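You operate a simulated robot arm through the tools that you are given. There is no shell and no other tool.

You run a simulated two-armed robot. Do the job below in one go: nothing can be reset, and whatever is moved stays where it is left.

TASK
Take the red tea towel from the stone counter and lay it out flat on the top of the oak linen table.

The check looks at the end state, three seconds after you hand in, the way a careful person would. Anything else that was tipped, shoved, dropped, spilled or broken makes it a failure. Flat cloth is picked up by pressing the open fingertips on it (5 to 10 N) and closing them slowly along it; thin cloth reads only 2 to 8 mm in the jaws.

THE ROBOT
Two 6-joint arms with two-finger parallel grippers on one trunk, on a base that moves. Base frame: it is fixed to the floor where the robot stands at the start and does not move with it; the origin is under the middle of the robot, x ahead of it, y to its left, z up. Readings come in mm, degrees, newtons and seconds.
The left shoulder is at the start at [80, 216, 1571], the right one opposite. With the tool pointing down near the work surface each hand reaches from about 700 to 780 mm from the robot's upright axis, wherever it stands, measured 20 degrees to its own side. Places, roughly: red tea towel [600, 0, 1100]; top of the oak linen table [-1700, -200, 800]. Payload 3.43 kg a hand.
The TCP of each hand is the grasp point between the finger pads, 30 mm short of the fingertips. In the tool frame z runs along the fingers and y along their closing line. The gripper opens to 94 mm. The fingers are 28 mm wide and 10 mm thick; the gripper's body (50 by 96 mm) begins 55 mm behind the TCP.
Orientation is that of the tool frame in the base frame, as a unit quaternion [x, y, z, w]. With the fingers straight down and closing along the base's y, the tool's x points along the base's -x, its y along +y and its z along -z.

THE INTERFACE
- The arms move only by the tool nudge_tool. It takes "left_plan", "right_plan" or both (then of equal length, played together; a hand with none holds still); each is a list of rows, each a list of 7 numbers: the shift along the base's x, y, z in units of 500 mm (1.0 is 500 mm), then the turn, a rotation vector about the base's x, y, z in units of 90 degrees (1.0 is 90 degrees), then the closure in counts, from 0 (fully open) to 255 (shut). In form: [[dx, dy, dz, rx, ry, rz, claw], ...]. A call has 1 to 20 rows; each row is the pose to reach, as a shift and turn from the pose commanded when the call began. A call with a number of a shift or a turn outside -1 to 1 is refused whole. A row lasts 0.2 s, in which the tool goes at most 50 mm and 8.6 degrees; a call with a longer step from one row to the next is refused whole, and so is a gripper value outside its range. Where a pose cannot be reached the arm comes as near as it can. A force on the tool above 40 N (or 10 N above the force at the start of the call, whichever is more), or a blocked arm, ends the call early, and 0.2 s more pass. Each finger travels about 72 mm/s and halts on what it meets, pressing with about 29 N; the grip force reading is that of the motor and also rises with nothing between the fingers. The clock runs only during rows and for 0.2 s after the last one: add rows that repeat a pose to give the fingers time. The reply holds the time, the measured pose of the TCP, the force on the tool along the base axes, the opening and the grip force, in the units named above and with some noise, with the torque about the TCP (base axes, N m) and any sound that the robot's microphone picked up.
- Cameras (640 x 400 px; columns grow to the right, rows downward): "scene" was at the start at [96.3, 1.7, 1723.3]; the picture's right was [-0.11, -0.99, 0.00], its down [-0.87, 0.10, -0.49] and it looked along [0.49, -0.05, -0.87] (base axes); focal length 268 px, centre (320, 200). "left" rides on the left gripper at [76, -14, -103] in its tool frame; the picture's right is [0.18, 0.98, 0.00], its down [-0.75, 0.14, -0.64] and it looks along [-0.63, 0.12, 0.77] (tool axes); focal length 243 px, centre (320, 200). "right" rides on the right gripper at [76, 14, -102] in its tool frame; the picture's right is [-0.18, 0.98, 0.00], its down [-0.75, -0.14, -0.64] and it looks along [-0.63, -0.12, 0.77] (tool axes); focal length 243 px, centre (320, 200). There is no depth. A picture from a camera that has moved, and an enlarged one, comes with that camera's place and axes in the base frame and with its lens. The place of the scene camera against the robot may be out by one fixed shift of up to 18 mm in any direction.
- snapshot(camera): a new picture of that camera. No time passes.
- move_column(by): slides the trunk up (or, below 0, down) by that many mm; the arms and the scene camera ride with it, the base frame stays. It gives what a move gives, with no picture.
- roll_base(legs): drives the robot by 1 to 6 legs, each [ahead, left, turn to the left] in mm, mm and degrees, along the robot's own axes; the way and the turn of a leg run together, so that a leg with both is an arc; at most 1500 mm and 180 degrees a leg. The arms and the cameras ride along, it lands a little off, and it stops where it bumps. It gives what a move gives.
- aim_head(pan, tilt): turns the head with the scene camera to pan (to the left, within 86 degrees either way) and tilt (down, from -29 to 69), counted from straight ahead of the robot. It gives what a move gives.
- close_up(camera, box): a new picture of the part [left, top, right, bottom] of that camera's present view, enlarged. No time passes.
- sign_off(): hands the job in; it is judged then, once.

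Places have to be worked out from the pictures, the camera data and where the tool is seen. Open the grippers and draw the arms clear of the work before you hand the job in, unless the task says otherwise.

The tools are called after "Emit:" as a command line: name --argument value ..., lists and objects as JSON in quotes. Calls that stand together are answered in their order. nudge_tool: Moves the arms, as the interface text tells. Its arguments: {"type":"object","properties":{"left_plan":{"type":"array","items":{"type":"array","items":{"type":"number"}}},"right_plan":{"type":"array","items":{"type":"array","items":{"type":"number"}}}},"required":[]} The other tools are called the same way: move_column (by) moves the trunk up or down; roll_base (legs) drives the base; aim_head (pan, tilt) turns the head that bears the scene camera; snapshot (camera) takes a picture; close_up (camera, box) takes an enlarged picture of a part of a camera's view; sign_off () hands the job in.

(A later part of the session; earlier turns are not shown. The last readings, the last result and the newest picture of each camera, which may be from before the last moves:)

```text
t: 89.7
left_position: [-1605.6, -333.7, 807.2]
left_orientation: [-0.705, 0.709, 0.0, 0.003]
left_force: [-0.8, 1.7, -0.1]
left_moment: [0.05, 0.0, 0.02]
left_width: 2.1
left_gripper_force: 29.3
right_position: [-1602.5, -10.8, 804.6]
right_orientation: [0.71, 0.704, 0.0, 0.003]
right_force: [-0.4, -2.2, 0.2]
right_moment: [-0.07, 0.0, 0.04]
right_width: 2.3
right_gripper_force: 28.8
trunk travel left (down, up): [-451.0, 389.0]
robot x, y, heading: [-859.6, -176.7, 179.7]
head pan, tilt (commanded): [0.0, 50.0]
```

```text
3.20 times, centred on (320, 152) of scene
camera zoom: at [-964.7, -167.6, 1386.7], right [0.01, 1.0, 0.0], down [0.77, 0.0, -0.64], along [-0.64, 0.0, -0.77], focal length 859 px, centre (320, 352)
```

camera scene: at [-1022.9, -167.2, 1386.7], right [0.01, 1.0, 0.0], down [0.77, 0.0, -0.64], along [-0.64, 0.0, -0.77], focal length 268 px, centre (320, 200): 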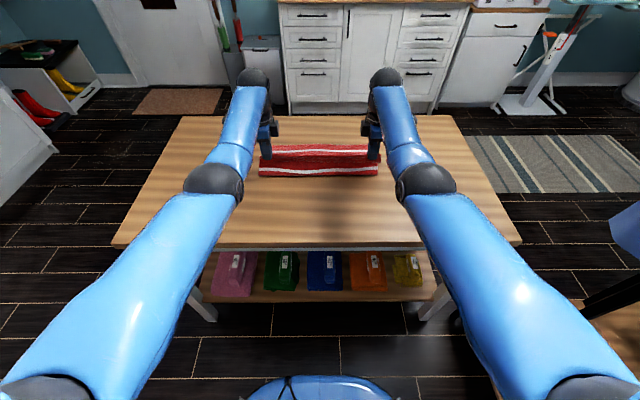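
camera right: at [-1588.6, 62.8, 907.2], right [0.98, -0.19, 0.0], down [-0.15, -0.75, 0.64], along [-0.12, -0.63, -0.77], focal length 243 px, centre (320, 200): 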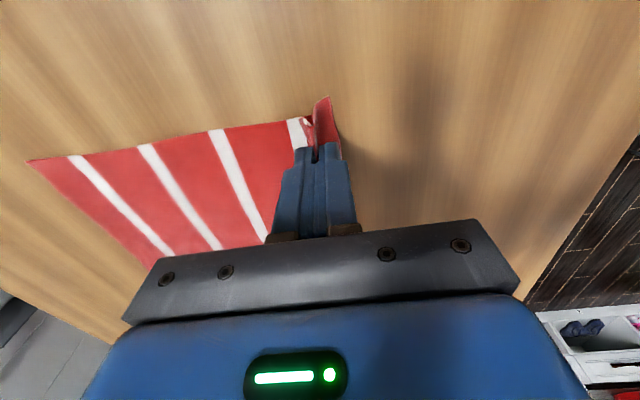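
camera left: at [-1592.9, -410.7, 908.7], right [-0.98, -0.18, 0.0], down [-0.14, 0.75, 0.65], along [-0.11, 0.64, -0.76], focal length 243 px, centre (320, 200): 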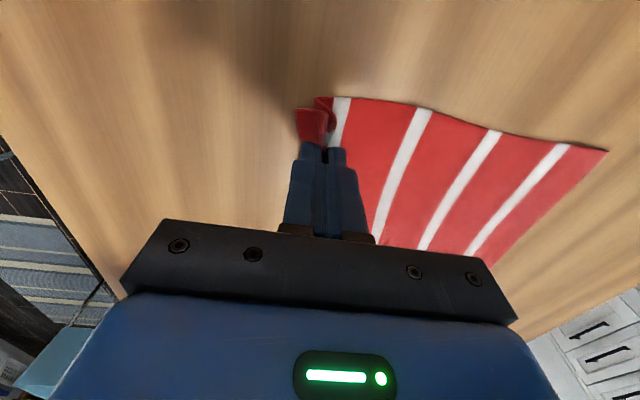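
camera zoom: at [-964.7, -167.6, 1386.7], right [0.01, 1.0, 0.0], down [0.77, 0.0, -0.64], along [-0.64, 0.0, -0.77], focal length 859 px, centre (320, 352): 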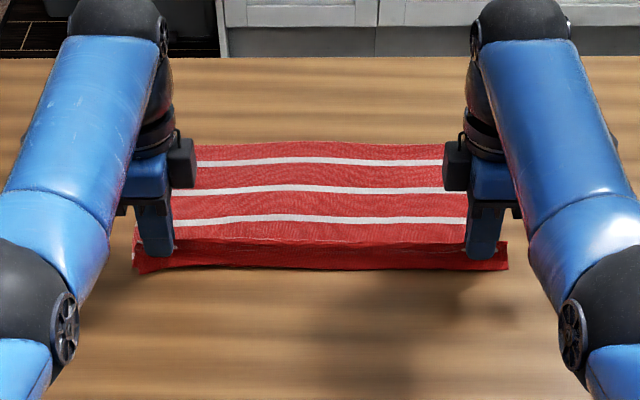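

The towel is nearly down, with hem and stripes straight and only the pinched near edge still about 24 mm up. I'll back another 12 mm to take out slack and lower until the fingertips are just above the table.

Emit:
roll_base --legs '[[-14, 0, 0]]'

Emit:
nudge_tool --left_plan '[[0, 0, -0.012, 0, 0, 0, 255], [0, 0, -0.024, 0, 0, 0, 255], [0, 0, -0.034, 0, 0, 0, 255], [0, 0, -0.034, 0, 0, 0, 255]]' --right_plan '[[0, 0, -0.012, 0, 0, 0, 255], [0, 0, -0.024, 0, 0, 0, 255], [0, 0, -0.032, 0, 0, 0, 255], [0, 0, -0.032, 0, 0, 0, 255]]'

Emit:
snapshot --camera "left"

Emit:
snapshot --camera "right"

```text
t: 90.4
left_position: [-1595.8, -334.3, 804.8]
left_orientation: [-0.705, 0.709, -0.001, 0.004]
left_force: [-0.4, 2.1, -0.1]
left_moment: [0.03, 0.03, 0.03]
left_width: 2.2
left_gripper_force: 29.6
right_position: [-1591.8, -11.9, 800.6]
right_orientation: [0.71, 0.705, 0.002, 0.005]
right_force: [-1.8, -2.5, -1.1]
right_moment: [-0.02, -0.03, 0.02]
right_width: 2.2
right_gripper_force: 29.2
trunk travel left (down, up): [-451.0, 389.0]
robot x, y, heading: [-844.5, -177.1, 179.7]
head pan, tilt (commanded): [0.0, 50.0]
```

```text
t: 91.4
left_position: [-1592.3, -334.5, 793.7]
left_orientation: [-0.704, 0.71, 0.004, 0.001]
left_force: [-0.4, 4.9, 15.8]
left_moment: [-0.06, 0.03, 0.01]
left_width: 2.1
left_gripper_force: 29.3
right_position: [-1590.2, -12.5, 793.2]
right_orientation: [0.71, 0.705, -0.001, 0.001]
right_force: [-2.3, -3.7, 11.0]
right_moment: [0.0, 0.14, 0.06]
right_width: 2.4
right_gripper_force: 29.0
trunk travel left (down, up): [-451.0, 389.0]
robot x, y, heading: [-846.3, -176.9, 179.7]
head pan, tilt (commanded): [0.0, 50.0]
```

```text
taken
camera left: at [-1578.3, -410.8, 894.6], right [-0.98, -0.18, 0.0], down [-0.13, 0.75, 0.65], along [-0.12, 0.64, -0.76], focal length 243 px, centre (320, 200)
```

left: 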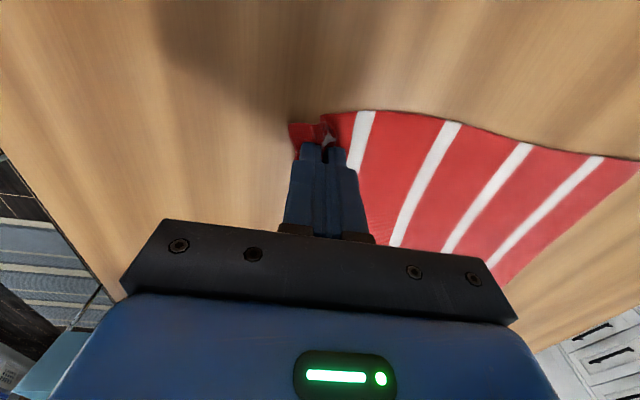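

```text
taken
camera right: at [-1573.7, 63.3, 894.6], right [0.98, -0.19, 0.0], down [-0.15, -0.75, 0.65], along [-0.12, -0.63, -0.76], focal length 243 px, centre (320, 200)
```

right: 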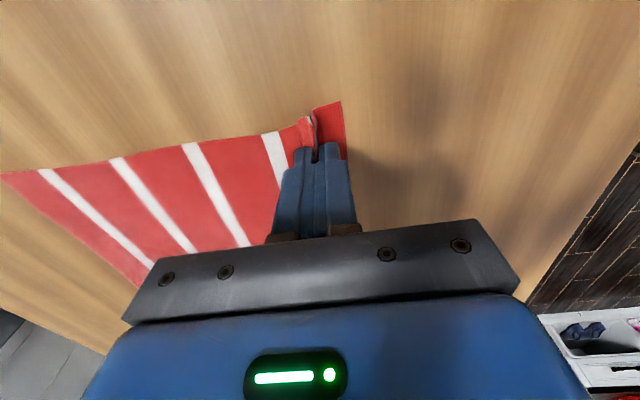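

Both hands touched the table: the surface is at about z 762, with 11–16 N on the hands. I'll ease the pressure a little and check from above before releasing.

Emit:
nudge_tool --left_plan '[[0, 0, 0.0012, 0, 0, 0, 255], [0, 0, 0.0024, 0, 0, 0, 255], [0, 0, 0.0024, 0, 0, 0, 255]]' --right_plan '[[0, 0, 0.0006, 0, 0, 0, 255], [0, 0, 0.0014, 0, 0, 0, 255], [0, 0, 0.0014, 0, 0, 0, 255]]'

Emit:
close_up --camera "scene" --box '[220, 80, 420, 205]'

Emit:
close_up --camera "left" --box '[240, 80, 400, 180]'

Emit:
close_up --camera "right" --box '[240, 80, 400, 180]'

```text
t: 92.2
left_position: [-1591.4, -334.3, 792.9]
left_orientation: [-0.705, 0.709, 0.002, 0.002]
left_force: [-2.4, 4.1, 12.1]
left_moment: [-0.06, 0.11, 0.0]
left_width: 2.2
left_gripper_force: 29.0
right_position: [-1588.2, -12.0, 792.5]
right_orientation: [0.71, 0.705, -0.001, 0.002]
right_force: [-4.5, -3.4, 17.2]
right_moment: [0.03, 0.19, 0.07]
right_width: 2.1
right_gripper_force: 29.0
trunk travel left (down, up): [-451.0, 389.0]
robot x, y, heading: [-845.8, -178.4, 179.6]
head pan, tilt (commanded): [0.0, 50.0]
```

```text
3.20 times, centred on (320, 142) of scene
camera zoom: at [-948.2, -167.9, 1387.0], right [0.01, 1.0, 0.0], down [0.76, 0.0, -0.64], along [-0.64, 0.0, -0.76], focal length 859 px, centre (320, 384)
```

zoom: 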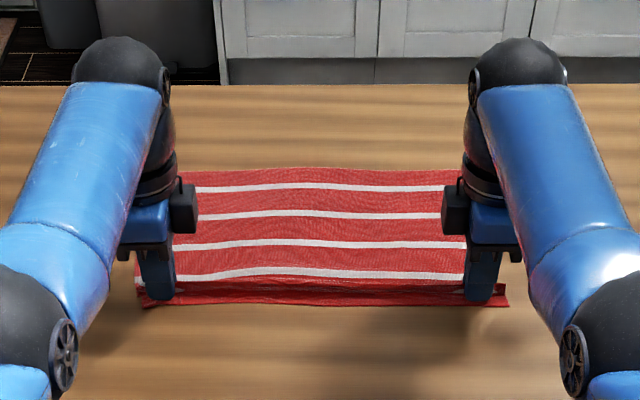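

```text
4.00 times, centred on (320, 130) of left
camera zoom: at [-1577.6, -410.9, 894.6], right [-0.98, -0.18, 0.0], down [-0.14, 0.75, 0.65], along [-0.11, 0.64, -0.76], focal length 970 px, centre (320, 480)
```

zoom: 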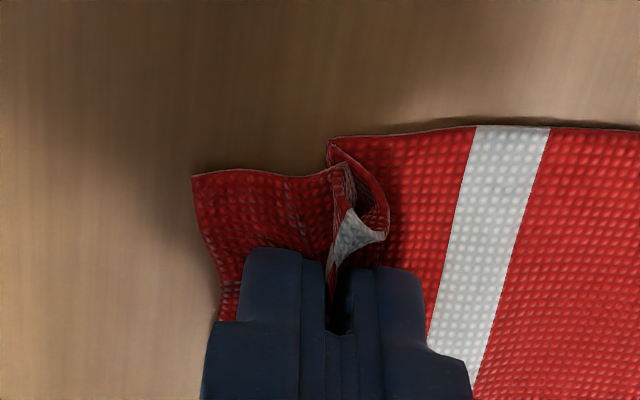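

```text
4.00 times, centred on (320, 130) of right
camera zoom: at [-1573.6, 63.2, 894.5], right [0.98, -0.19, 0.0], down [-0.15, -0.75, 0.64], along [-0.12, -0.63, -0.76], focal length 970 px, centre (320, 480)
```

zoom: 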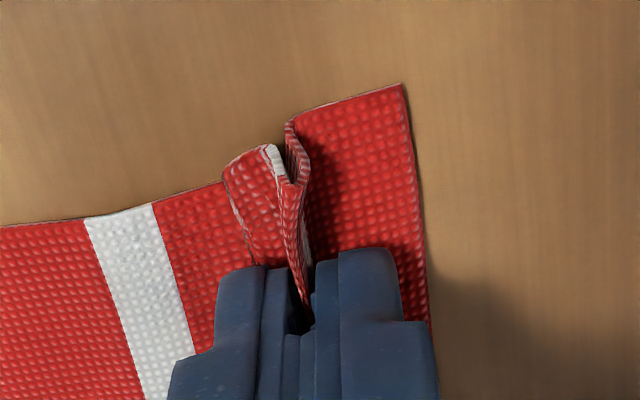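

Both ridges sit between the pads with the flap toward the near side. I'll ease the pressure, then open slowly while drawing the hands back at half the opening rate, so the front fingers hold the towel and the rear fingers spread the flap flat.

Emit:
nudge_tool --left_plan '[[0, 0, 0.001, 0, 0, 0, 255], [0, 0, 0.0016, 0, 0, 0, 255], [0, 0, 0.0016, 0, 0, 0, 255]]' --right_plan '[[0, 0, 0.0012, 0, 0, 0, 255], [0, 0, 0.0026, 0, 0, 0, 255], [0, 0, 0.0026, 0, 0, 0, 255]]'

```text
t: 93.0
left_position: [-1590.4, -334.1, 793.2]
left_orientation: [-0.704, 0.71, 0.002, 0.003]
left_force: [-1.5, 3.2, 9.5]
left_moment: [0.01, 0.09, -0.01]
left_width: 2.4
left_gripper_force: 28.5
right_position: [-1587.4, -11.6, 792.7]
right_orientation: [0.71, 0.704, -0.001, 0.002]
right_force: [-4.0, -1.9, 17.5]
right_moment: [0.13, 0.24, 0.07]
right_width: 2.3
right_gripper_force: 28.5
trunk travel left (down, up): [-451.0, 389.0]
robot x, y, heading: [-847.0, -176.3, 180.0]
head pan, tilt (commanded): [0.0, 50.0]
```

The left hand is at 9.5 N, which is fine; the right is still at 17.5 N. I'll raise the right another 1.5 mm and re-read.

Emit:
nudge_tool --left_plan '[[0, 0, 0.0004, 0, 0, 0, 255], [0, 0, 0.0006, 0, 0, 0, 255], [0, 0, 0.0006, 0, 0, 0, 255]]' --right_plan '[[0, 0, 0.0015, 0, 0, 0, 255], [0, 0, 0.003, 0, 0, 0, 255], [0, 0, 0.003, 0, 0, 0, 255]]'

```text
t: 93.8
left_position: [-1591.8, -334.0, 792.8]
left_orientation: [-0.705, 0.71, 0.002, 0.002]
left_force: [1.7, 3.8, 8.7]
left_moment: [0.0, -0.03, 0.05]
left_width: 2.1
left_gripper_force: 28.7
right_position: [-1589.1, -12.4, 792.3]
right_orientation: [0.71, 0.704, 0.0, 0.003]
right_force: [-1.9, -1.4, 9.4]
right_moment: [0.04, 0.11, 0.02]
right_width: 2.7
right_gripper_force: 29.2
trunk travel left (down, up): [-451.0, 389.0]
robot x, y, heading: [-846.7, -175.3, 179.5]
head pan, tilt (commanded): [0.0, 50.0]
```

Both hands are at about 9 N. Now the slow opening, with the backward draw.

Emit:
nudge_tool --left_plan '[[0.0, 0, 0.0004, 0, 0, 0, 247], [0.003, 0, 0.0006, 0, 0, 0, 238], [0.0065, 0, 0.0006, 0, 0, 0, 229], [0.01, 0, 0.0006, 0, 0, 0, 220], [0.0135, 0, 0.0006, 0, 0, 0, 211], [0.017, 0, 0.0006, 0, 0, 0, 202], [0.0205, 0, 0.0006, 0, 0, 0, 193], [0.024, 0, 0.0006, 0, 0, 0, 184], [0.0275, 0, 0.0006, 0, 0, 0, 175], [0.031, 0, 0.0006, 0, 0, 0, 166], [0.0345, 0, 0.0006, 0, 0, 0, 157], [0.038, 0, 0.0006, 0, 0, 0, 148], [0.0415, 0, 0.0006, 0, 0, 0, 140], [0.0415, 0, 0.0006, 0, 0, 0, 140]]' --right_plan '[[0.0, 0, 0.0004, 0, 0, 0, 247], [0.003, 0, 0.0008, 0, 0, 0, 238], [0.0065, 0, 0.0008, 0, 0, 0, 229], [0.01, 0, 0.0008, 0, 0, 0, 220], [0.0135, 0, 0.0008, 0, 0, 0, 211], [0.017, 0, 0.0008, 0, 0, 0, 202], [0.0205, 0, 0.0008, 0, 0, 0, 193], [0.024, 0, 0.0008, 0, 0, 0, 184], [0.0275, 0, 0.0008, 0, 0, 0, 175], [0.031, 0, 0.0008, 0, 0, 0, 166], [0.0345, 0, 0.0008, 0, 0, 0, 157], [0.038, 0, 0.0008, 0, 0, 0, 148], [0.0415, 0, 0.0008, 0, 0, 0, 140], [0.0415, 0, 0.0008, 0, 0, 0, 140]]'

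Emit:
snapshot --camera "left"

Emit:
snapshot --camera "right"

Emit:
close_up --camera "scene" --box '[220, 80, 420, 205]'

```text
t: 96.8
left_position: [-1571.3, -332.8, 792.5]
left_orientation: [-0.705, 0.709, 0.001, 0.003]
left_force: [-0.3, -0.4, 1.5]
left_moment: [-0.01, 0.08, 0.0]
left_width: 42.6
left_gripper_force: 0.1
right_position: [-1570.5, -12.5, 791.6]
right_orientation: [0.709, 0.705, 0.001, 0.003]
right_force: [-1.6, -0.4, 6.4]
right_moment: [0.05, 0.21, -0.02]
right_width: 43.3
right_gripper_force: 0.8
trunk travel left (down, up): [-451.0, 389.0]
robot x, y, heading: [-842.3, -179.3, 179.6]
head pan, tilt (commanded): [0.0, 50.0]
```

```text
taken
camera left: at [-1558.4, -410.6, 894.6], right [-0.98, -0.18, 0.0], down [-0.14, 0.75, 0.65], along [-0.11, 0.64, -0.76], focal length 243 px, centre (320, 200)
```

left: 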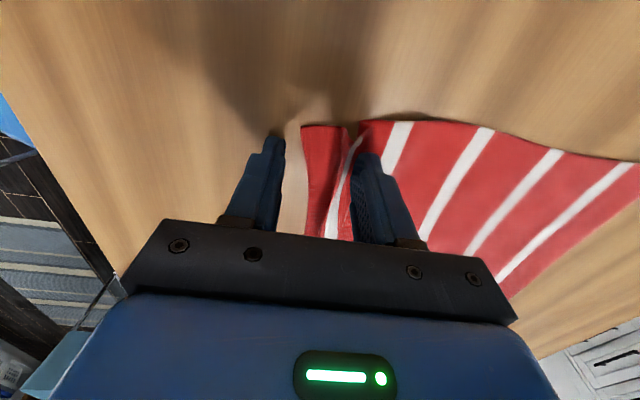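

```text
taken
camera right: at [-1553.8, 62.5, 895.0], right [0.98, -0.19, 0.0], down [-0.15, -0.75, 0.64], along [-0.12, -0.63, -0.77], focal length 243 px, centre (320, 200)
```

right: 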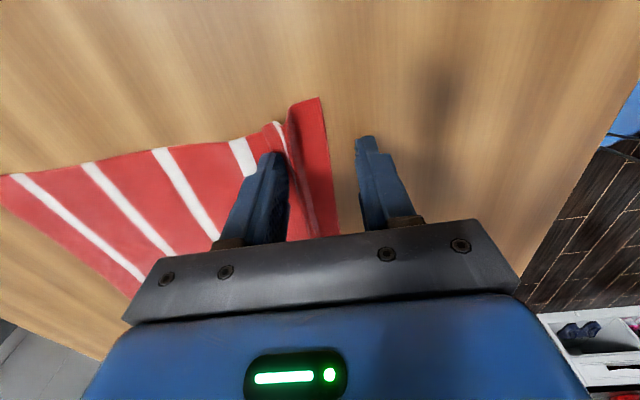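

```text
3.20 times, centred on (320, 142) of scene
camera zoom: at [-951.1, -167.9, 1386.7], right [0.01, 1.0, 0.0], down [0.77, 0.0, -0.64], along [-0.64, 0.0, -0.77], focal length 859 px, centre (320, 384)
```

zoom: 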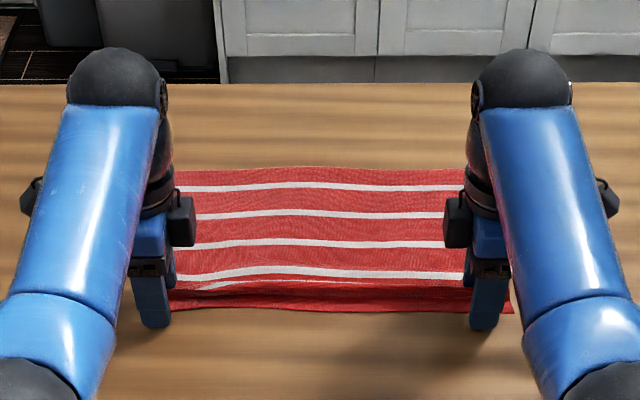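

The rear fingers slipped off the flap, leaving a wrinkle along the near edge. I'll lift both hands straight up and look at what remains.

Emit:
nudge_tool --left_plan '[[0, 0, 0.02, 0, 0, 0, 140], [0, 0, 0.05, 0, 0, 0, 140], [0, 0, 0.09, 0, 0, 0, 140], [0, 0, 0.14, 0, 0, 0, 140], [0, 0, 0.14, 0, 0, 0, 140]]' --right_plan '[[0, 0, 0.02, 0, 0, 0, 140], [0, 0, 0.05, 0, 0, 0, 140], [0, 0, 0.09, 0, 0, 0, 140], [0, 0, 0.14, 0, 0, 0, 140], [0, 0, 0.14, 0, 0, 0, 140]]'

Emit:
snapshot --camera "left"

Emit:
snapshot --camera "right"

Emit:
close_up --camera "scene" --box '[220, 80, 420, 205]'

```text
t: 98.0
left_position: [-1573.4, -334.1, 860.7]
left_orientation: [-0.705, 0.709, 0.0, 0.002]
left_force: [-0.5, -0.4, -0.2]
left_moment: [-0.02, -0.02, 0.0]
left_width: 42.4
left_gripper_force: 0.1
right_position: [-1567.8, -12.0, 862.7]
right_orientation: [0.71, 0.705, 0.001, 0.003]
right_force: [-0.2, -0.5, 0.1]
right_moment: [-0.01, 0.01, 0.0]
right_width: 42.1
right_gripper_force: 0.0
trunk travel left (down, up): [-451.0, 389.0]
robot x, y, heading: [-843.7, -178.1, 179.5]
head pan, tilt (commanded): [0.0, 50.0]
```

```text
taken
camera left: at [-1559.4, -411.5, 963.0], right [-0.98, -0.18, 0.0], down [-0.14, 0.75, 0.65], along [-0.11, 0.64, -0.76], focal length 243 px, centre (320, 200)
```

left: 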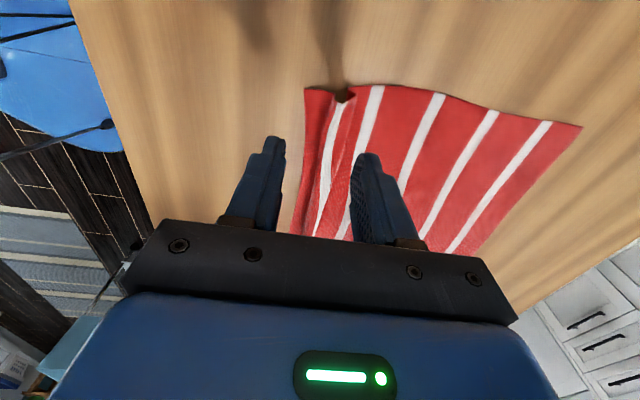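

```text
taken
camera right: at [-1554.1, 63.2, 964.2], right [0.98, -0.19, 0.01], down [-0.15, -0.75, 0.64], along [-0.12, -0.63, -0.77], focal length 243 px, centre (320, 200)
```

right: 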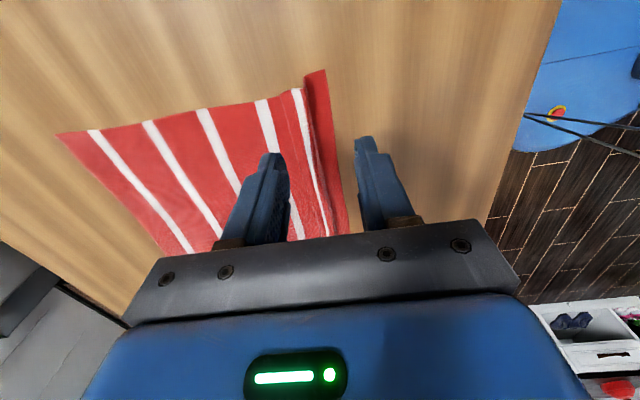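

```text
3.20 times, centred on (320, 142) of scene
camera zoom: at [-952.5, -167.7, 1386.5], right [0.01, 1.0, 0.0], down [0.77, 0.0, -0.64], along [-0.64, 0.0, -0.77], focal length 859 px, centre (320, 384)
```

zoom: 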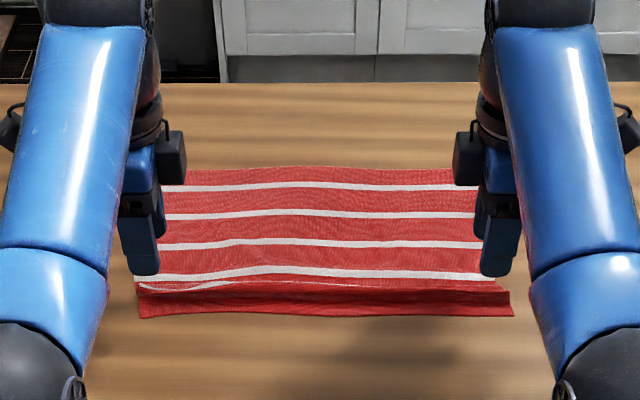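

The fold has mostly opened, but there is still a ridge near the edge. I'll zoom in at both corners.

Emit:
close_up --camera "left" --box '[260, 70, 420, 170]'

Emit:
close_up --camera "right" --box '[220, 60, 380, 160]'

```text
4.00 times, centred on (340, 120) of left
camera zoom: at [-1559.4, -411.5, 963.0], right [-0.98, -0.18, 0.0], down [-0.14, 0.75, 0.65], along [-0.11, 0.64, -0.76], focal length 970 px, centre (240, 520)
```

zoom: 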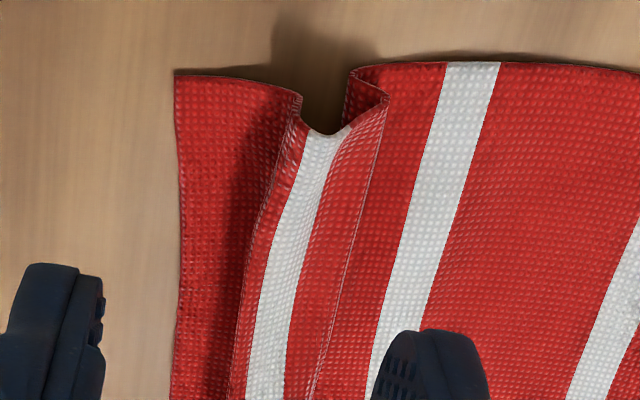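

```text
4.00 times, centred on (300, 110) of right
camera zoom: at [-1554.1, 63.2, 964.2], right [0.98, -0.19, 0.01], down [-0.15, -0.75, 0.64], along [-0.12, -0.63, -0.77], focal length 970 px, centre (400, 560)
```

zoom: 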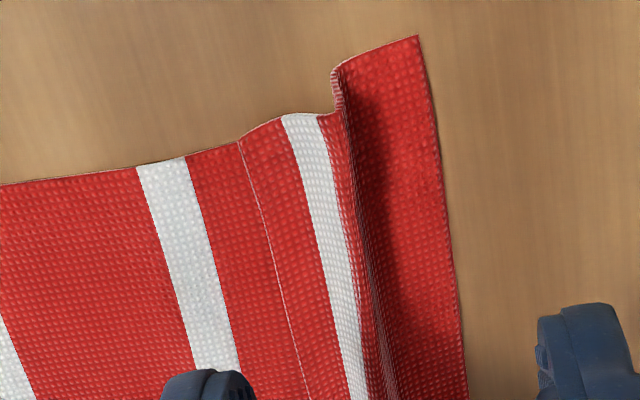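

There's a hump about 20 mm high just inside the near edge, and the flap beyond it is flat, with the edge at x≈-1557. I'll close the fingers, set the closed tips on the flap in front of the hump at x≈-1562, and pull it toward the near side.

Emit:
nudge_tool --left_plan '[[0.012, 0, 0, 0, 0, 0, 200], [0.023, 0, 0, 0, 0, 0, 255], [0.023, 0, -0.03, 0, 0, 0, 255], [0.023, 0, -0.06, 0, 0, 0, 255], [0.023, 0, -0.09, 0, 0, 0, 255], [0.023, 0, -0.115, 0, 0, 0, 255], [0.023, 0, -0.115, 0, 0, 0, 255]]' --right_plan '[[0.006, 0, 0, 0, 0, 0, 200], [0.0116, 0, 0, 0, 0, 0, 255], [0.0116, 0, -0.03, 0, 0, 0, 255], [0.0116, 0, -0.06, 0, 0, 0, 255], [0.0116, 0, -0.09, 0, 0, 0, 255], [0.0116, 0, -0.119, 0, 0, 0, 255], [0.0116, 0, -0.119, 0, 0, 0, 255]]'

Emit:
close_up --camera "left" --box '[240, 70, 400, 170]'

Emit:
close_up --camera "right" --box '[240, 70, 400, 170]'

```text
t: 99.6
left_position: [-1561.1, -333.3, 802.9]
left_orientation: [-0.705, 0.709, 0.0, 0.003]
left_force: [0.1, 1.0, 0.8]
left_moment: [0.02, -0.03, 0.01]
left_width: 0.2
left_gripper_force: 28.6
right_position: [-1563.6, -12.9, 802.8]
right_orientation: [0.71, 0.704, 0.0, 0.004]
right_force: [-0.8, -0.2, -0.1]
right_moment: [0.01, -0.01, 0.02]
right_width: 0.0
right_gripper_force: 29.3
trunk travel left (down, up): [-451.0, 389.0]
robot x, y, heading: [-846.1, -179.0, 179.8]
head pan, tilt (commanded): [0.0, 50.0]
```

```text
4.00 times, centred on (320, 120) of left
camera zoom: at [-1547.6, -410.3, 905.5], right [-0.98, -0.18, 0.0], down [-0.14, 0.75, 0.65], along [-0.11, 0.64, -0.76], focal length 970 px, centre (320, 520)
```

zoom: 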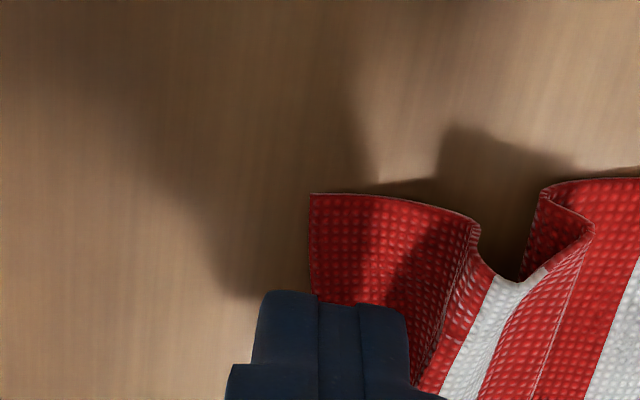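

```text
4.00 times, centred on (320, 120) of right
camera zoom: at [-1549.2, 62.2, 905.1], right [0.98, -0.19, 0.01], down [-0.15, -0.75, 0.64], along [-0.12, -0.63, -0.77], focal length 970 px, centre (320, 520)
```

zoom: 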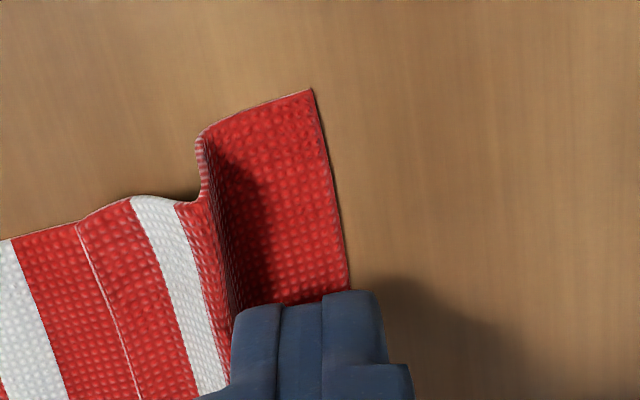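

The right tip sits squarely on the flap; the left needs about 4 mm more toward it. I'll adjust and come down to light contact.

Emit:
nudge_tool --left_plan '[[-0.007, 0, 0, 0, 0, 0, 255], [-0.007, 0, -0.008, 0, 0, 0, 255], [-0.007, 0, -0.016, 0, 0, 0, 255], [-0.007, 0, -0.02, 0, 0, 0, 255], [-0.007, 0, -0.02, 0, 0, 0, 255]]' --right_plan '[[0, 0, 0, 0, 0, 0, 255], [0, 0, -0.008, 0, 0, 0, 255], [0, 0, -0.016, 0, 0, 0, 255], [0, 0, -0.02, 0, 0, 0, 255], [0, 0, -0.02, 0, 0, 0, 255]]'

```text
t: 100.8
left_position: [-1563.9, -331.5, 794.5]
left_orientation: [-0.705, 0.709, 0.0, 0.004]
left_force: [-0.2, 0.2, -0.6]
left_moment: [0.0, 0.02, -0.03]
left_width: 0.1
left_gripper_force: 28.4
right_position: [-1563.9, -11.3, 791.7]
right_orientation: [0.71, 0.704, 0.0, 0.003]
right_force: [-0.2, -0.3, 0.4]
right_moment: [-0.01, 0.0, 0.0]
right_width: 0.0
right_gripper_force: 29.6
trunk travel left (down, up): [-451.0, 389.0]
robot x, y, heading: [-849.5, -174.7, 179.4]
head pan, tilt (commanded): [0.0, 50.0]
```

There is no contact yet, so I'll continue 1.5 mm lower in small steps.

Emit:
nudge_tool --left_plan '[[0, 0, -0.0015, 0, 0, 0, 255], [0, 0, -0.003, 0, 0, 0, 255], [0, 0, -0.003, 0, 0, 0, 255]]' --right_plan '[[0, 0, -0.001, 0, 0, 0, 255], [0, 0, -0.002, 0, 0, 0, 255], [0, 0, -0.002, 0, 0, 0, 255]]'

```text
t: 101.6
left_position: [-1564.0, -333.6, 793.5]
left_orientation: [-0.705, 0.709, 0.001, 0.002]
left_force: [0.4, 0.1, 0.4]
left_moment: [-0.02, 0.01, 0.0]
left_width: 0.4
left_gripper_force: 28.9
right_position: [-1563.6, -12.8, 791.9]
right_orientation: [0.71, 0.705, 0.0, 0.003]
right_force: [-0.3, -0.4, 2.9]
right_moment: [-0.01, 0.0, 0.03]
right_width: 0.0
right_gripper_force: 28.7
trunk travel left (down, up): [-451.0, 389.0]
robot x, y, heading: [-848.2, -177.2, 180.0]
head pan, tilt (commanded): [0.0, 50.0]
```

The right hand is touching (2.9 N) and the left is about to. I'll press the left 1.5 mm and the right 0.5 mm more.

Emit:
nudge_tool --left_plan '[[0, 0, -0.0015, 0, 0, 0, 255], [0, 0, -0.003, 0, 0, 0, 255], [0, 0, -0.003, 0, 0, 0, 255]]' --right_plan '[[0, 0, -0.0005, 0, 0, 0, 255], [0, 0, -0.001, 0, 0, 0, 255], [0, 0, -0.001, 0, 0, 0, 255]]'

```text
t: 102.4
left_position: [-1563.2, -333.9, 792.3]
left_orientation: [-0.705, 0.71, 0.002, 0.002]
left_force: [0.1, 1.5, 1.2]
left_moment: [-0.02, 0.03, 0.02]
left_width: 0.0
left_gripper_force: 29.2
right_position: [-1563.3, -12.4, 791.3]
right_orientation: [0.71, 0.705, 0.0, 0.003]
right_force: [-2.3, -0.2, 5.5]
right_moment: [0.0, 0.05, 0.0]
right_width: 0.0
right_gripper_force: 28.9
trunk travel left (down, up): [-451.0, 389.0]
robot x, y, heading: [-845.5, -175.6, 179.6]
head pan, tilt (commanded): [0.0, 50.0]
```

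The right hand is at 5.5 N. The left needs about 1 mm more.

Emit:
nudge_tool --left_plan '[[0, 0, -0.001, 0, 0, 0, 255], [0, 0, -0.002, 0, 0, 0, 255], [0, 0, -0.002, 0, 0, 0, 255]]' --right_plan '[[0, 0, 0, 0, 0, 0, 255], [0, 0, 0, 0, 0, 0, 255], [0, 0, 0, 0, 0, 0, 255]]'

```text
t: 103.2
left_position: [-1563.4, -333.6, 791.5]
left_orientation: [-0.705, 0.709, 0.001, 0.002]
left_force: [-0.1, 2.1, 7.6]
left_moment: [0.02, 0.01, -0.01]
left_width: 0.0
left_gripper_force: 29.2
right_position: [-1561.6, -13.1, 791.8]
right_orientation: [0.71, 0.704, 0.0, 0.002]
right_force: [-1.1, -0.4, 3.6]
right_moment: [0.03, 0.02, -0.01]
right_width: 0.1
right_gripper_force: 29.0
trunk travel left (down, up): [-451.0, 389.0]
robot x, y, heading: [-843.3, -178.6, 179.6]
head pan, tilt (commanded): [0.0, 50.0]
```

Pressures are good at about 8 and 4–5 N. I'll draw both tips 26 mm toward the near side, slightly outward, to pull the hump out flat.

Emit:
nudge_tool --left_plan '[[0.004, 0, 0, 0, 0, 0, 255], [0.008, -0.001, 0, 0, 0, 0, 255], [0.012, -0.001, 0, 0, 0, 0, 255], [0.016, -0.002, 0, 0, 0, 0, 255], [0.02, -0.002, 0, 0, 0, 0, 255], [0.024, -0.003, 0, 0, 0, 0, 255], [0.028, -0.003, 0, 0, 0, 0, 255], [0.032, -0.004, 0, 0, 0, 0, 255], [0.036, -0.004, 0, 0, 0, 0, 255], [0.04, -0.005, 0, 0, 0, 0, 255], [0.044, -0.005, 0, 0, 0, 0, 255], [0.048, -0.006, 0, 0, 0, 0, 255], [0.052, -0.006, 0, 0, 0, 0, 255], [0.052, -0.006, 0, 0, 0, 0, 255]]' --right_plan '[[0.004, 0, -0.0006, 0, 0, 0, 255], [0.008, 0.001, -0.0006, 0, 0, 0, 255], [0.012, 0.001, -0.0006, 0, 0, 0, 255], [0.016, 0.002, -0.0006, 0, 0, 0, 255], [0.02, 0.002, -0.0006, 0, 0, 0, 255], [0.024, 0.003, -0.0006, 0, 0, 0, 255], [0.028, 0.003, -0.0006, 0, 0, 0, 255], [0.032, 0.004, -0.0006, 0, 0, 0, 255], [0.036, 0.004, -0.0006, 0, 0, 0, 255], [0.04, 0.005, -0.0006, 0, 0, 0, 255], [0.044, 0.005, -0.0006, 0, 0, 0, 255], [0.048, 0.006, -0.0006, 0, 0, 0, 255], [0.052, 0.006, -0.0006, 0, 0, 0, 255], [0.052, 0.006, -0.0006, 0, 0, 0, 255]]'

Emit:
snapshot --camera "left"

Emit:
snapshot --camera "right"

Emit:
close_up --camera "scene" --box '[220, 80, 420, 205]'

```text
t: 106.2
left_position: [-1539.0, -337.3, 791.7]
left_orientation: [-0.705, 0.709, 0.001, 0.002]
left_force: [-1.7, 1.1, 7.8]
left_moment: [0.01, 0.08, 0.03]
left_width: 0.0
left_gripper_force: 29.1
right_position: [-1536.9, -10.3, 791.1]
right_orientation: [0.709, 0.705, 0.0, 0.002]
right_force: [-1.5, -1.5, 6.3]
right_moment: [0.01, 0.1, 0.03]
right_width: 0.0
right_gripper_force: 28.9
trunk travel left (down, up): [-451.0, 389.0]
robot x, y, heading: [-844.6, -176.1, 179.5]
head pan, tilt (commanded): [0.0, 50.0]
```

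```text
taken
camera left: at [-1524.1, -414.1, 893.4], right [-0.98, -0.18, 0.0], down [-0.14, 0.75, 0.65], along [-0.11, 0.64, -0.76], focal length 243 px, centre (320, 200)
```

left: 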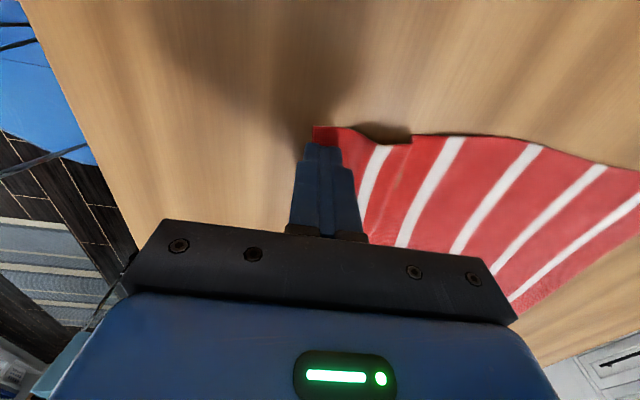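

```text
taken
camera right: at [-1521.9, 66.2, 893.9], right [0.98, -0.19, 0.0], down [-0.15, -0.75, 0.64], along [-0.12, -0.63, -0.76], focal length 243 px, centre (320, 200)
```

right: 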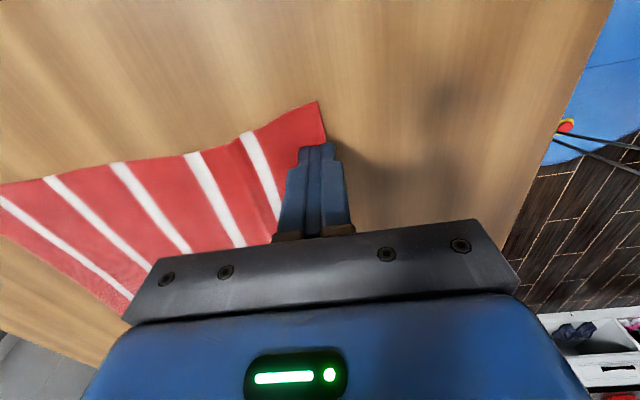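

```text
3.20 times, centred on (320, 142) of scene
camera zoom: at [-950.4, -167.6, 1386.7], right [0.01, 1.0, 0.0], down [0.77, -0.01, -0.64], along [-0.64, 0.0, -0.77], focal length 859 px, centre (320, 384)
```

zoom: 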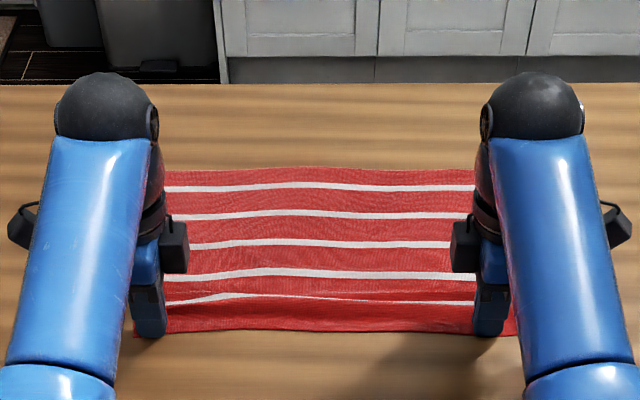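

That worked: all five stripes now show and the hump has nearly gone. I'll zoom in on both corners.

Emit:
close_up --camera "left" --box '[280, 90, 440, 190]'

Emit:
close_up --camera "right" --box '[180, 80, 340, 180]'

```text
4.00 times, centred on (360, 140) of left
camera zoom: at [-1524.1, -414.1, 893.4], right [-0.98, -0.18, 0.0], down [-0.14, 0.75, 0.65], along [-0.11, 0.64, -0.76], focal length 970 px, centre (160, 440)
```

zoom: 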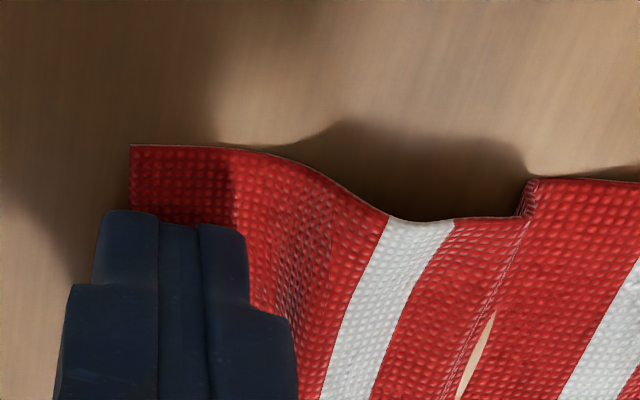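

```text
4.00 times, centred on (260, 130) of right
camera zoom: at [-1521.9, 66.2, 893.9], right [0.98, -0.19, 0.0], down [-0.15, -0.75, 0.64], along [-0.12, -0.63, -0.76], focal length 970 px, centre (560, 480)
```

zoom: 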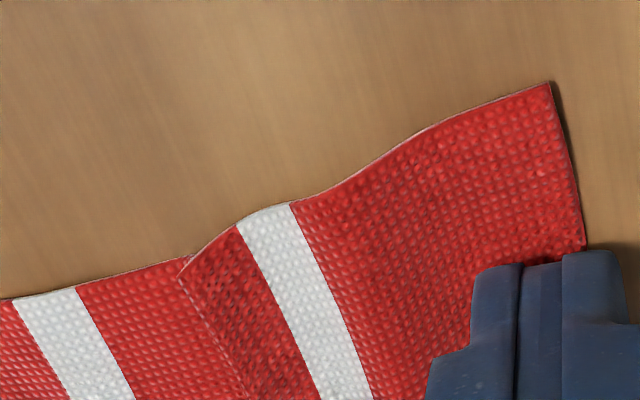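

A low hump of roughly 10 mm remains about 40 mm in from the edge. The tips still grip the flap, so I'll draw another 7 mm.

Emit:
nudge_tool --left_plan '[[0.004, 0, 0, 0, 0, 0, 255], [0.008, 0, 0, 0, 0, 0, 255], [0.011, 0, 0, 0, 0, 0, 255], [0.014, 0, 0, 0, 0, 0, 255], [0.014, 0, 0, 0, 0, 0, 255], [0.014, 0, 0, 0, 0, 0, 255]]' --right_plan '[[0.004, 0, 0, 0, 0, 0, 255], [0.008, 0, 0, 0, 0, 0, 255], [0.011, 0, 0, 0, 0, 0, 255], [0.014, 0, 0, 0, 0, 0, 255], [0.014, 0, 0, 0, 0, 0, 255], [0.014, 0, 0, 0, 0, 0, 255]]'

Emit:
close_up --camera "left" --box '[280, 90, 440, 190]'

Emit:
close_up --camera "right" --box '[180, 80, 340, 180]'

Emit:
close_up --camera "scene" --box '[220, 80, 420, 205]'

```text
t: 107.6
left_position: [-1530.7, -337.8, 790.6]
left_orientation: [-0.705, 0.71, 0.0, 0.003]
left_force: [-2.2, -0.6, 8.9]
left_moment: [-0.04, 0.1, -0.01]
left_width: 0.1
left_gripper_force: 29.7
right_position: [-1529.2, -9.4, 791.5]
right_orientation: [0.71, 0.705, 0.0, 0.002]
right_force: [-1.0, -1.7, 3.9]
right_moment: [-0.07, 0.0, 0.02]
right_width: 0.0
right_gripper_force: 29.0
trunk travel left (down, up): [-451.0, 389.0]
robot x, y, heading: [-844.1, -179.4, 179.7]
head pan, tilt (commanded): [0.0, 50.0]
```

```text
4.00 times, centred on (360, 140) of left
camera zoom: at [-1516.8, -414.1, 893.3], right [-0.98, -0.18, 0.0], down [-0.14, 0.75, 0.65], along [-0.11, 0.64, -0.76], focal length 970 px, centre (160, 440)
```

zoom: 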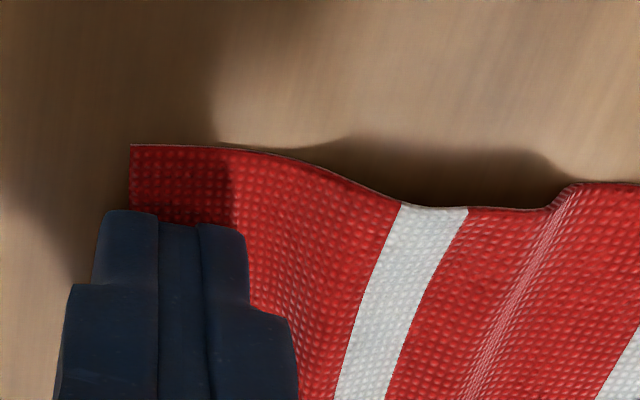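

```text
4.00 times, centred on (260, 130) of right
camera zoom: at [-1514.7, 66.5, 894.0], right [0.98, -0.19, 0.0], down [-0.15, -0.75, 0.64], along [-0.12, -0.63, -0.77], focal length 970 px, centre (560, 480)
```

zoom: 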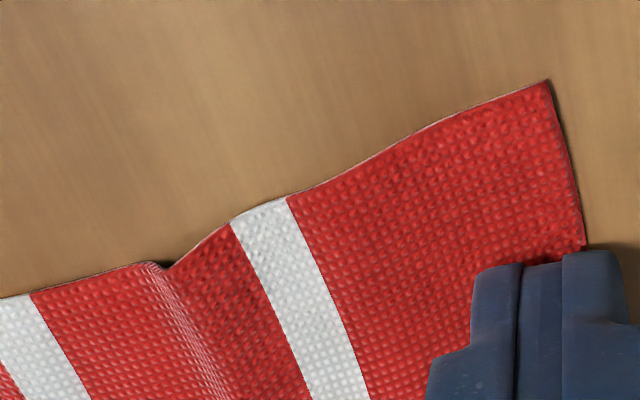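

```text
3.20 times, centred on (320, 142) of scene
camera zoom: at [-950.4, -167.8, 1386.7], right [0.01, 1.0, 0.0], down [0.77, 0.0, -0.64], along [-0.64, 0.0, -0.77], focal length 859 px, centre (320, 384)
```

zoom: 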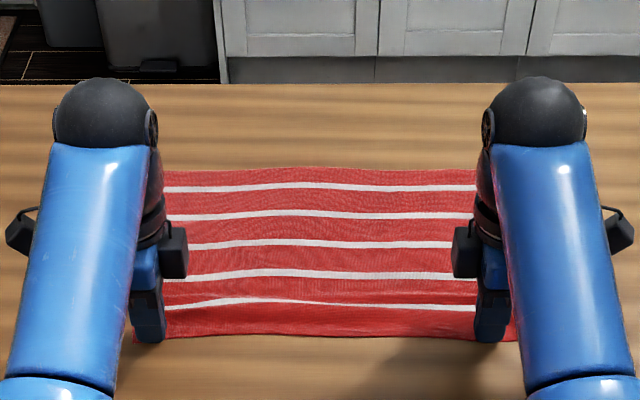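

It's flatter still, with the hump now a gentle swell. I'll draw 8 mm more.

Emit:
nudge_tool --left_plan '[[0.004, 0, 0, 0, 0, 0, 255], [0.008, -0.001, 0, 0, 0, 0, 255], [0.012, -0.001, 0, 0, 0, 0, 255], [0.016, -0.002, 0, 0, 0, 0, 255], [0.016, -0.002, 0, 0, 0, 0, 255], [0.016, -0.002, 0, 0, 0, 0, 255]]' --right_plan '[[0.004, 0, -0.0005, 0, 0, 0, 255], [0.008, 0.001, -0.0005, 0, 0, 0, 255], [0.012, 0.001, -0.0005, 0, 0, 0, 255], [0.016, 0.002, -0.0005, 0, 0, 0, 255], [0.016, 0.002, -0.0005, 0, 0, 0, 255], [0.016, 0.002, -0.0005, 0, 0, 0, 255]]'

Emit:
close_up --camera "left" --box '[280, 90, 440, 190]'

Emit:
close_up --camera "right" --box '[180, 80, 340, 180]'

Emit:
close_up --camera "scene" --box '[220, 80, 420, 205]'

```text
t: 109.0
left_position: [-1522.0, -338.0, 790.2]
left_orientation: [-0.705, 0.709, 0.001, 0.003]
left_force: [-2.4, 2.7, 12.6]
left_moment: [0.03, 0.11, -0.03]
left_width: 0.0
left_gripper_force: 29.3
right_position: [-1521.7, -7.8, 792.2]
right_orientation: [0.709, 0.705, 0.0, 0.002]
right_force: [-1.1, -2.3, 5.6]
right_moment: [-0.07, 0.01, 0.0]
right_width: 0.2
right_gripper_force: 29.3
trunk travel left (down, up): [-451.0, 389.0]
robot x, y, heading: [-846.3, -180.1, 179.4]
head pan, tilt (commanded): [0.0, 50.0]
```

```text
4.00 times, centred on (360, 140) of left
camera zoom: at [-1508.5, -414.4, 893.3], right [-0.98, -0.18, 0.0], down [-0.14, 0.75, 0.65], along [-0.11, 0.64, -0.76], focal length 970 px, centre (160, 440)
```

zoom: 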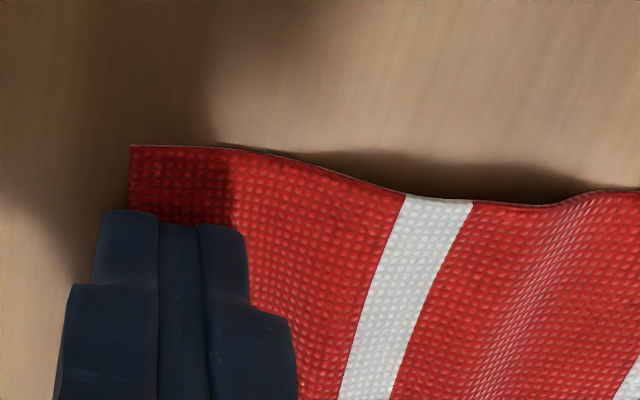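

```text
4.00 times, centred on (260, 130) of right
camera zoom: at [-1506.5, 67.2, 894.0], right [0.98, -0.19, 0.0], down [-0.15, -0.75, 0.64], along [-0.12, -0.63, -0.76], focal length 970 px, centre (560, 480)
```

zoom: 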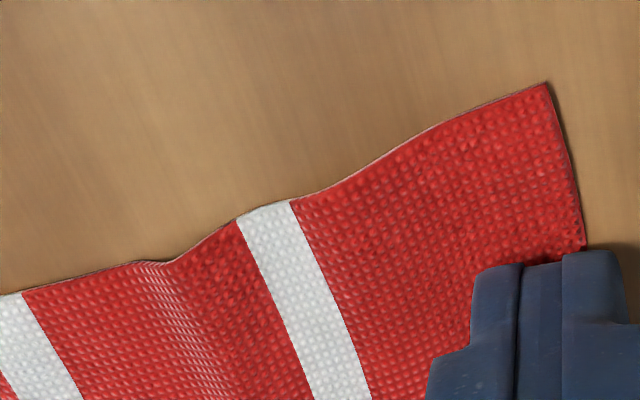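

```text
3.20 times, centred on (320, 142) of scene
camera zoom: at [-949.8, -167.4, 1386.8], right [0.01, 1.0, 0.0], down [0.77, -0.01, -0.64], along [-0.64, 0.0, -0.77], focal length 859 px, centre (320, 384)
```

zoom: 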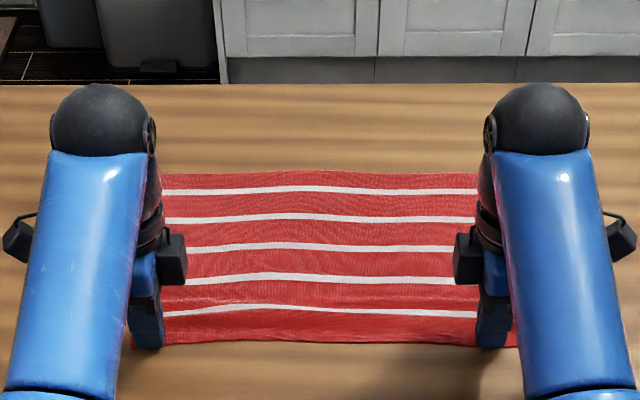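

The towel is now essentially flat and the far hem has begun to follow, so it is taut. I'll lift the hands straight up and inspect.

Emit:
nudge_tool --left_plan '[[0, 0, 0.01, 0, 0, 0, 255], [0, 0, 0.04, 0, 0, 0, 255], [0, 0, 0.1, 0, 0, 0, 255], [0, 0, 0.18, 0, 0, 0, 255], [0, 0, 0.26, 0, 0, 0, 255], [0, 0, 0.26, 0, 0, 0, 255]]' --right_plan '[[0, 0, 0.01, 0, 0, 0, 255], [0, 0, 0.04, 0, 0, 0, 255], [0, 0, 0.1, 0, 0, 0, 255], [0, 0, 0.18, 0, 0, 0, 255], [0, 0, 0.26, 0, 0, 0, 255], [0, 0, 0.26, 0, 0, 0, 255]]'

Emit:
snapshot --camera "left"

Emit:
snapshot --camera "right"

Emit:
snapshot --camera "scene"

```text
t: 110.4
left_position: [-1575.5, -331.9, 906.3]
left_orientation: [-0.705, 0.709, 0.0, 0.003]
left_force: [0.1, -0.6, 0.9]
left_moment: [0.0, 0.02, 0.02]
left_width: 0.1
left_gripper_force: 28.6
left hand out of reach, approached as far as the arm can: row 2, 3, 4, 5, 6
right_position: [-1571.8, -13.4, 904.8]
right_orientation: [0.71, 0.704, 0.001, 0.003]
right_force: [-0.2, -0.3, 0.7]
right_moment: [-0.03, 0.02, 0.0]
right_width: 0.1
right_gripper_force: 29.0
right hand out of reach, approached as far as the arm can: row 2, 3, 4, 5, 6
trunk travel left (down, up): [-451.0, 389.0]
robot x, y, heading: [-844.0, -179.4, 179.7]
head pan, tilt (commanded): [0.0, 50.0]
```

```text
taken
camera left: at [-1561.5, -409.4, 1007.8], right [-0.98, -0.18, -0.01], down [-0.14, 0.75, 0.65], along [-0.11, 0.64, -0.76], focal length 243 px, centre (320, 200)
```

left: 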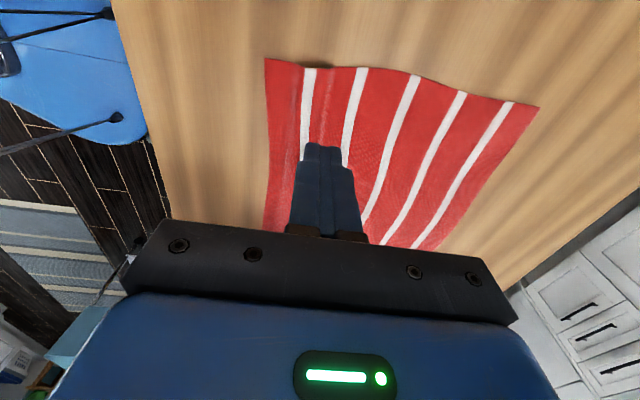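

```text
taken
camera right: at [-1558.3, 61.7, 1007.4], right [0.98, -0.19, 0.01], down [-0.15, -0.75, 0.64], along [-0.12, -0.63, -0.77], focal length 243 px, centre (320, 200)
```

right: 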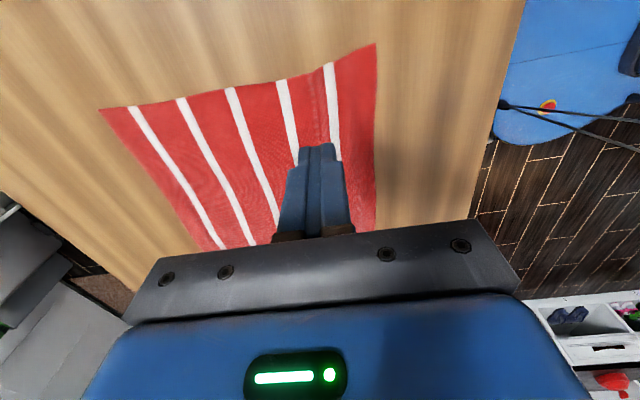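

```text
taken
camera scene: at [-952.5, -167.7, 1386.5], right [0.01, 1.0, 0.0], down [0.77, 0.0, -0.64], along [-0.64, 0.0, -0.77], focal length 268 px, centre (320, 200)
```

scene: 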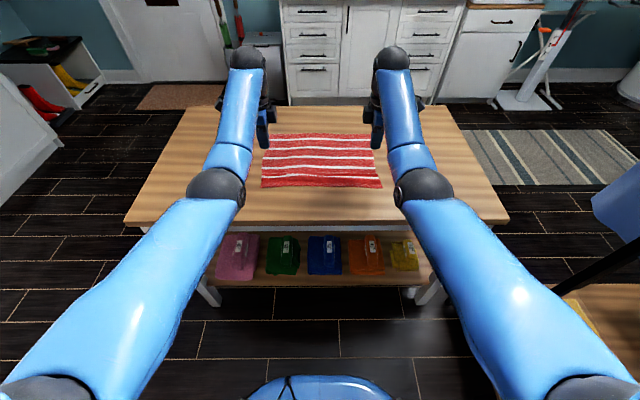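

The hands are up (they drifted forward as they rose, but only after leaving the cloth). I'll zoom in to check the towel's condition.

Emit:
close_up --camera "left" --box '[240, 40, 400, 140]'

Emit:
close_up --camera "right" --box '[240, 30, 400, 130]'

Emit:
close_up --camera "scene" --box '[240, 110, 400, 210]'

```text
4.00 times, centred on (320, 90) of left
camera zoom: at [-1561.5, -409.4, 1007.8], right [-0.98, -0.18, -0.01], down [-0.14, 0.75, 0.65], along [-0.11, 0.64, -0.76], focal length 970 px, centre (320, 640)
```

zoom: 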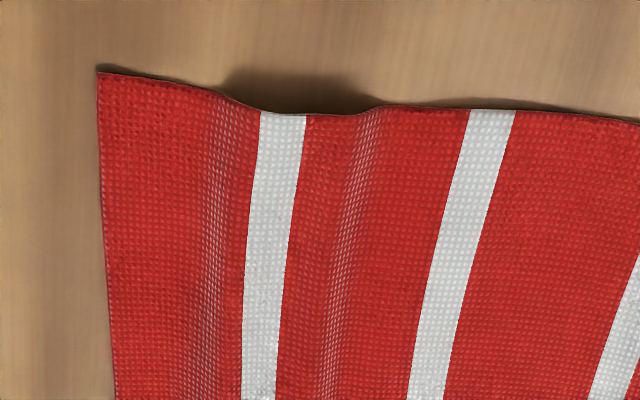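

```text
4.00 times, centred on (320, 80) of right
camera zoom: at [-1558.3, 61.7, 1007.4], right [0.98, -0.19, 0.01], down [-0.15, -0.75, 0.64], along [-0.12, -0.63, -0.77], focal length 970 px, centre (320, 680)
```

zoom: 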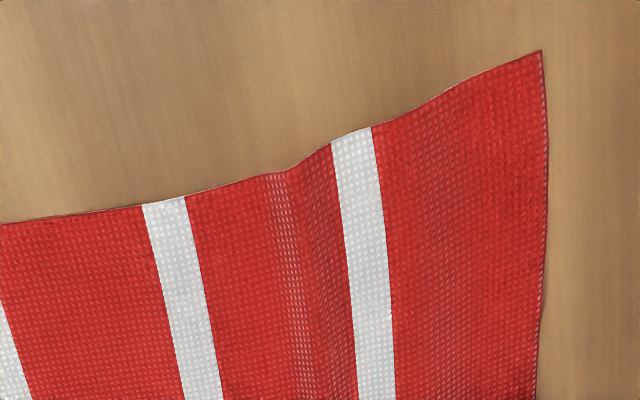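

```text
4.00 times, centred on (320, 160) of scene
camera zoom: at [-952.5, -167.7, 1386.5], right [0.01, 1.0, 0.0], down [0.77, 0.0, -0.64], along [-0.64, 0.0, -0.77], focal length 1074 px, centre (320, 360)
```

zoom: 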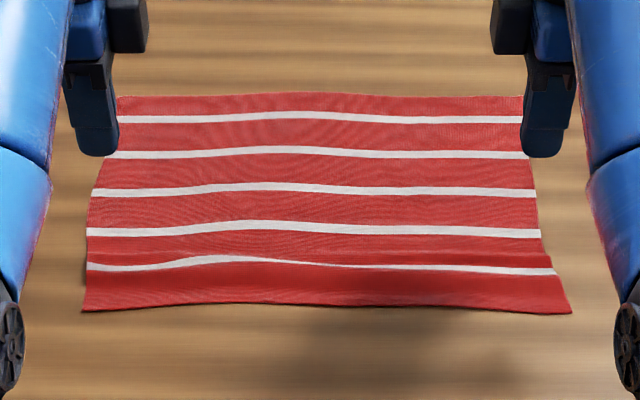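

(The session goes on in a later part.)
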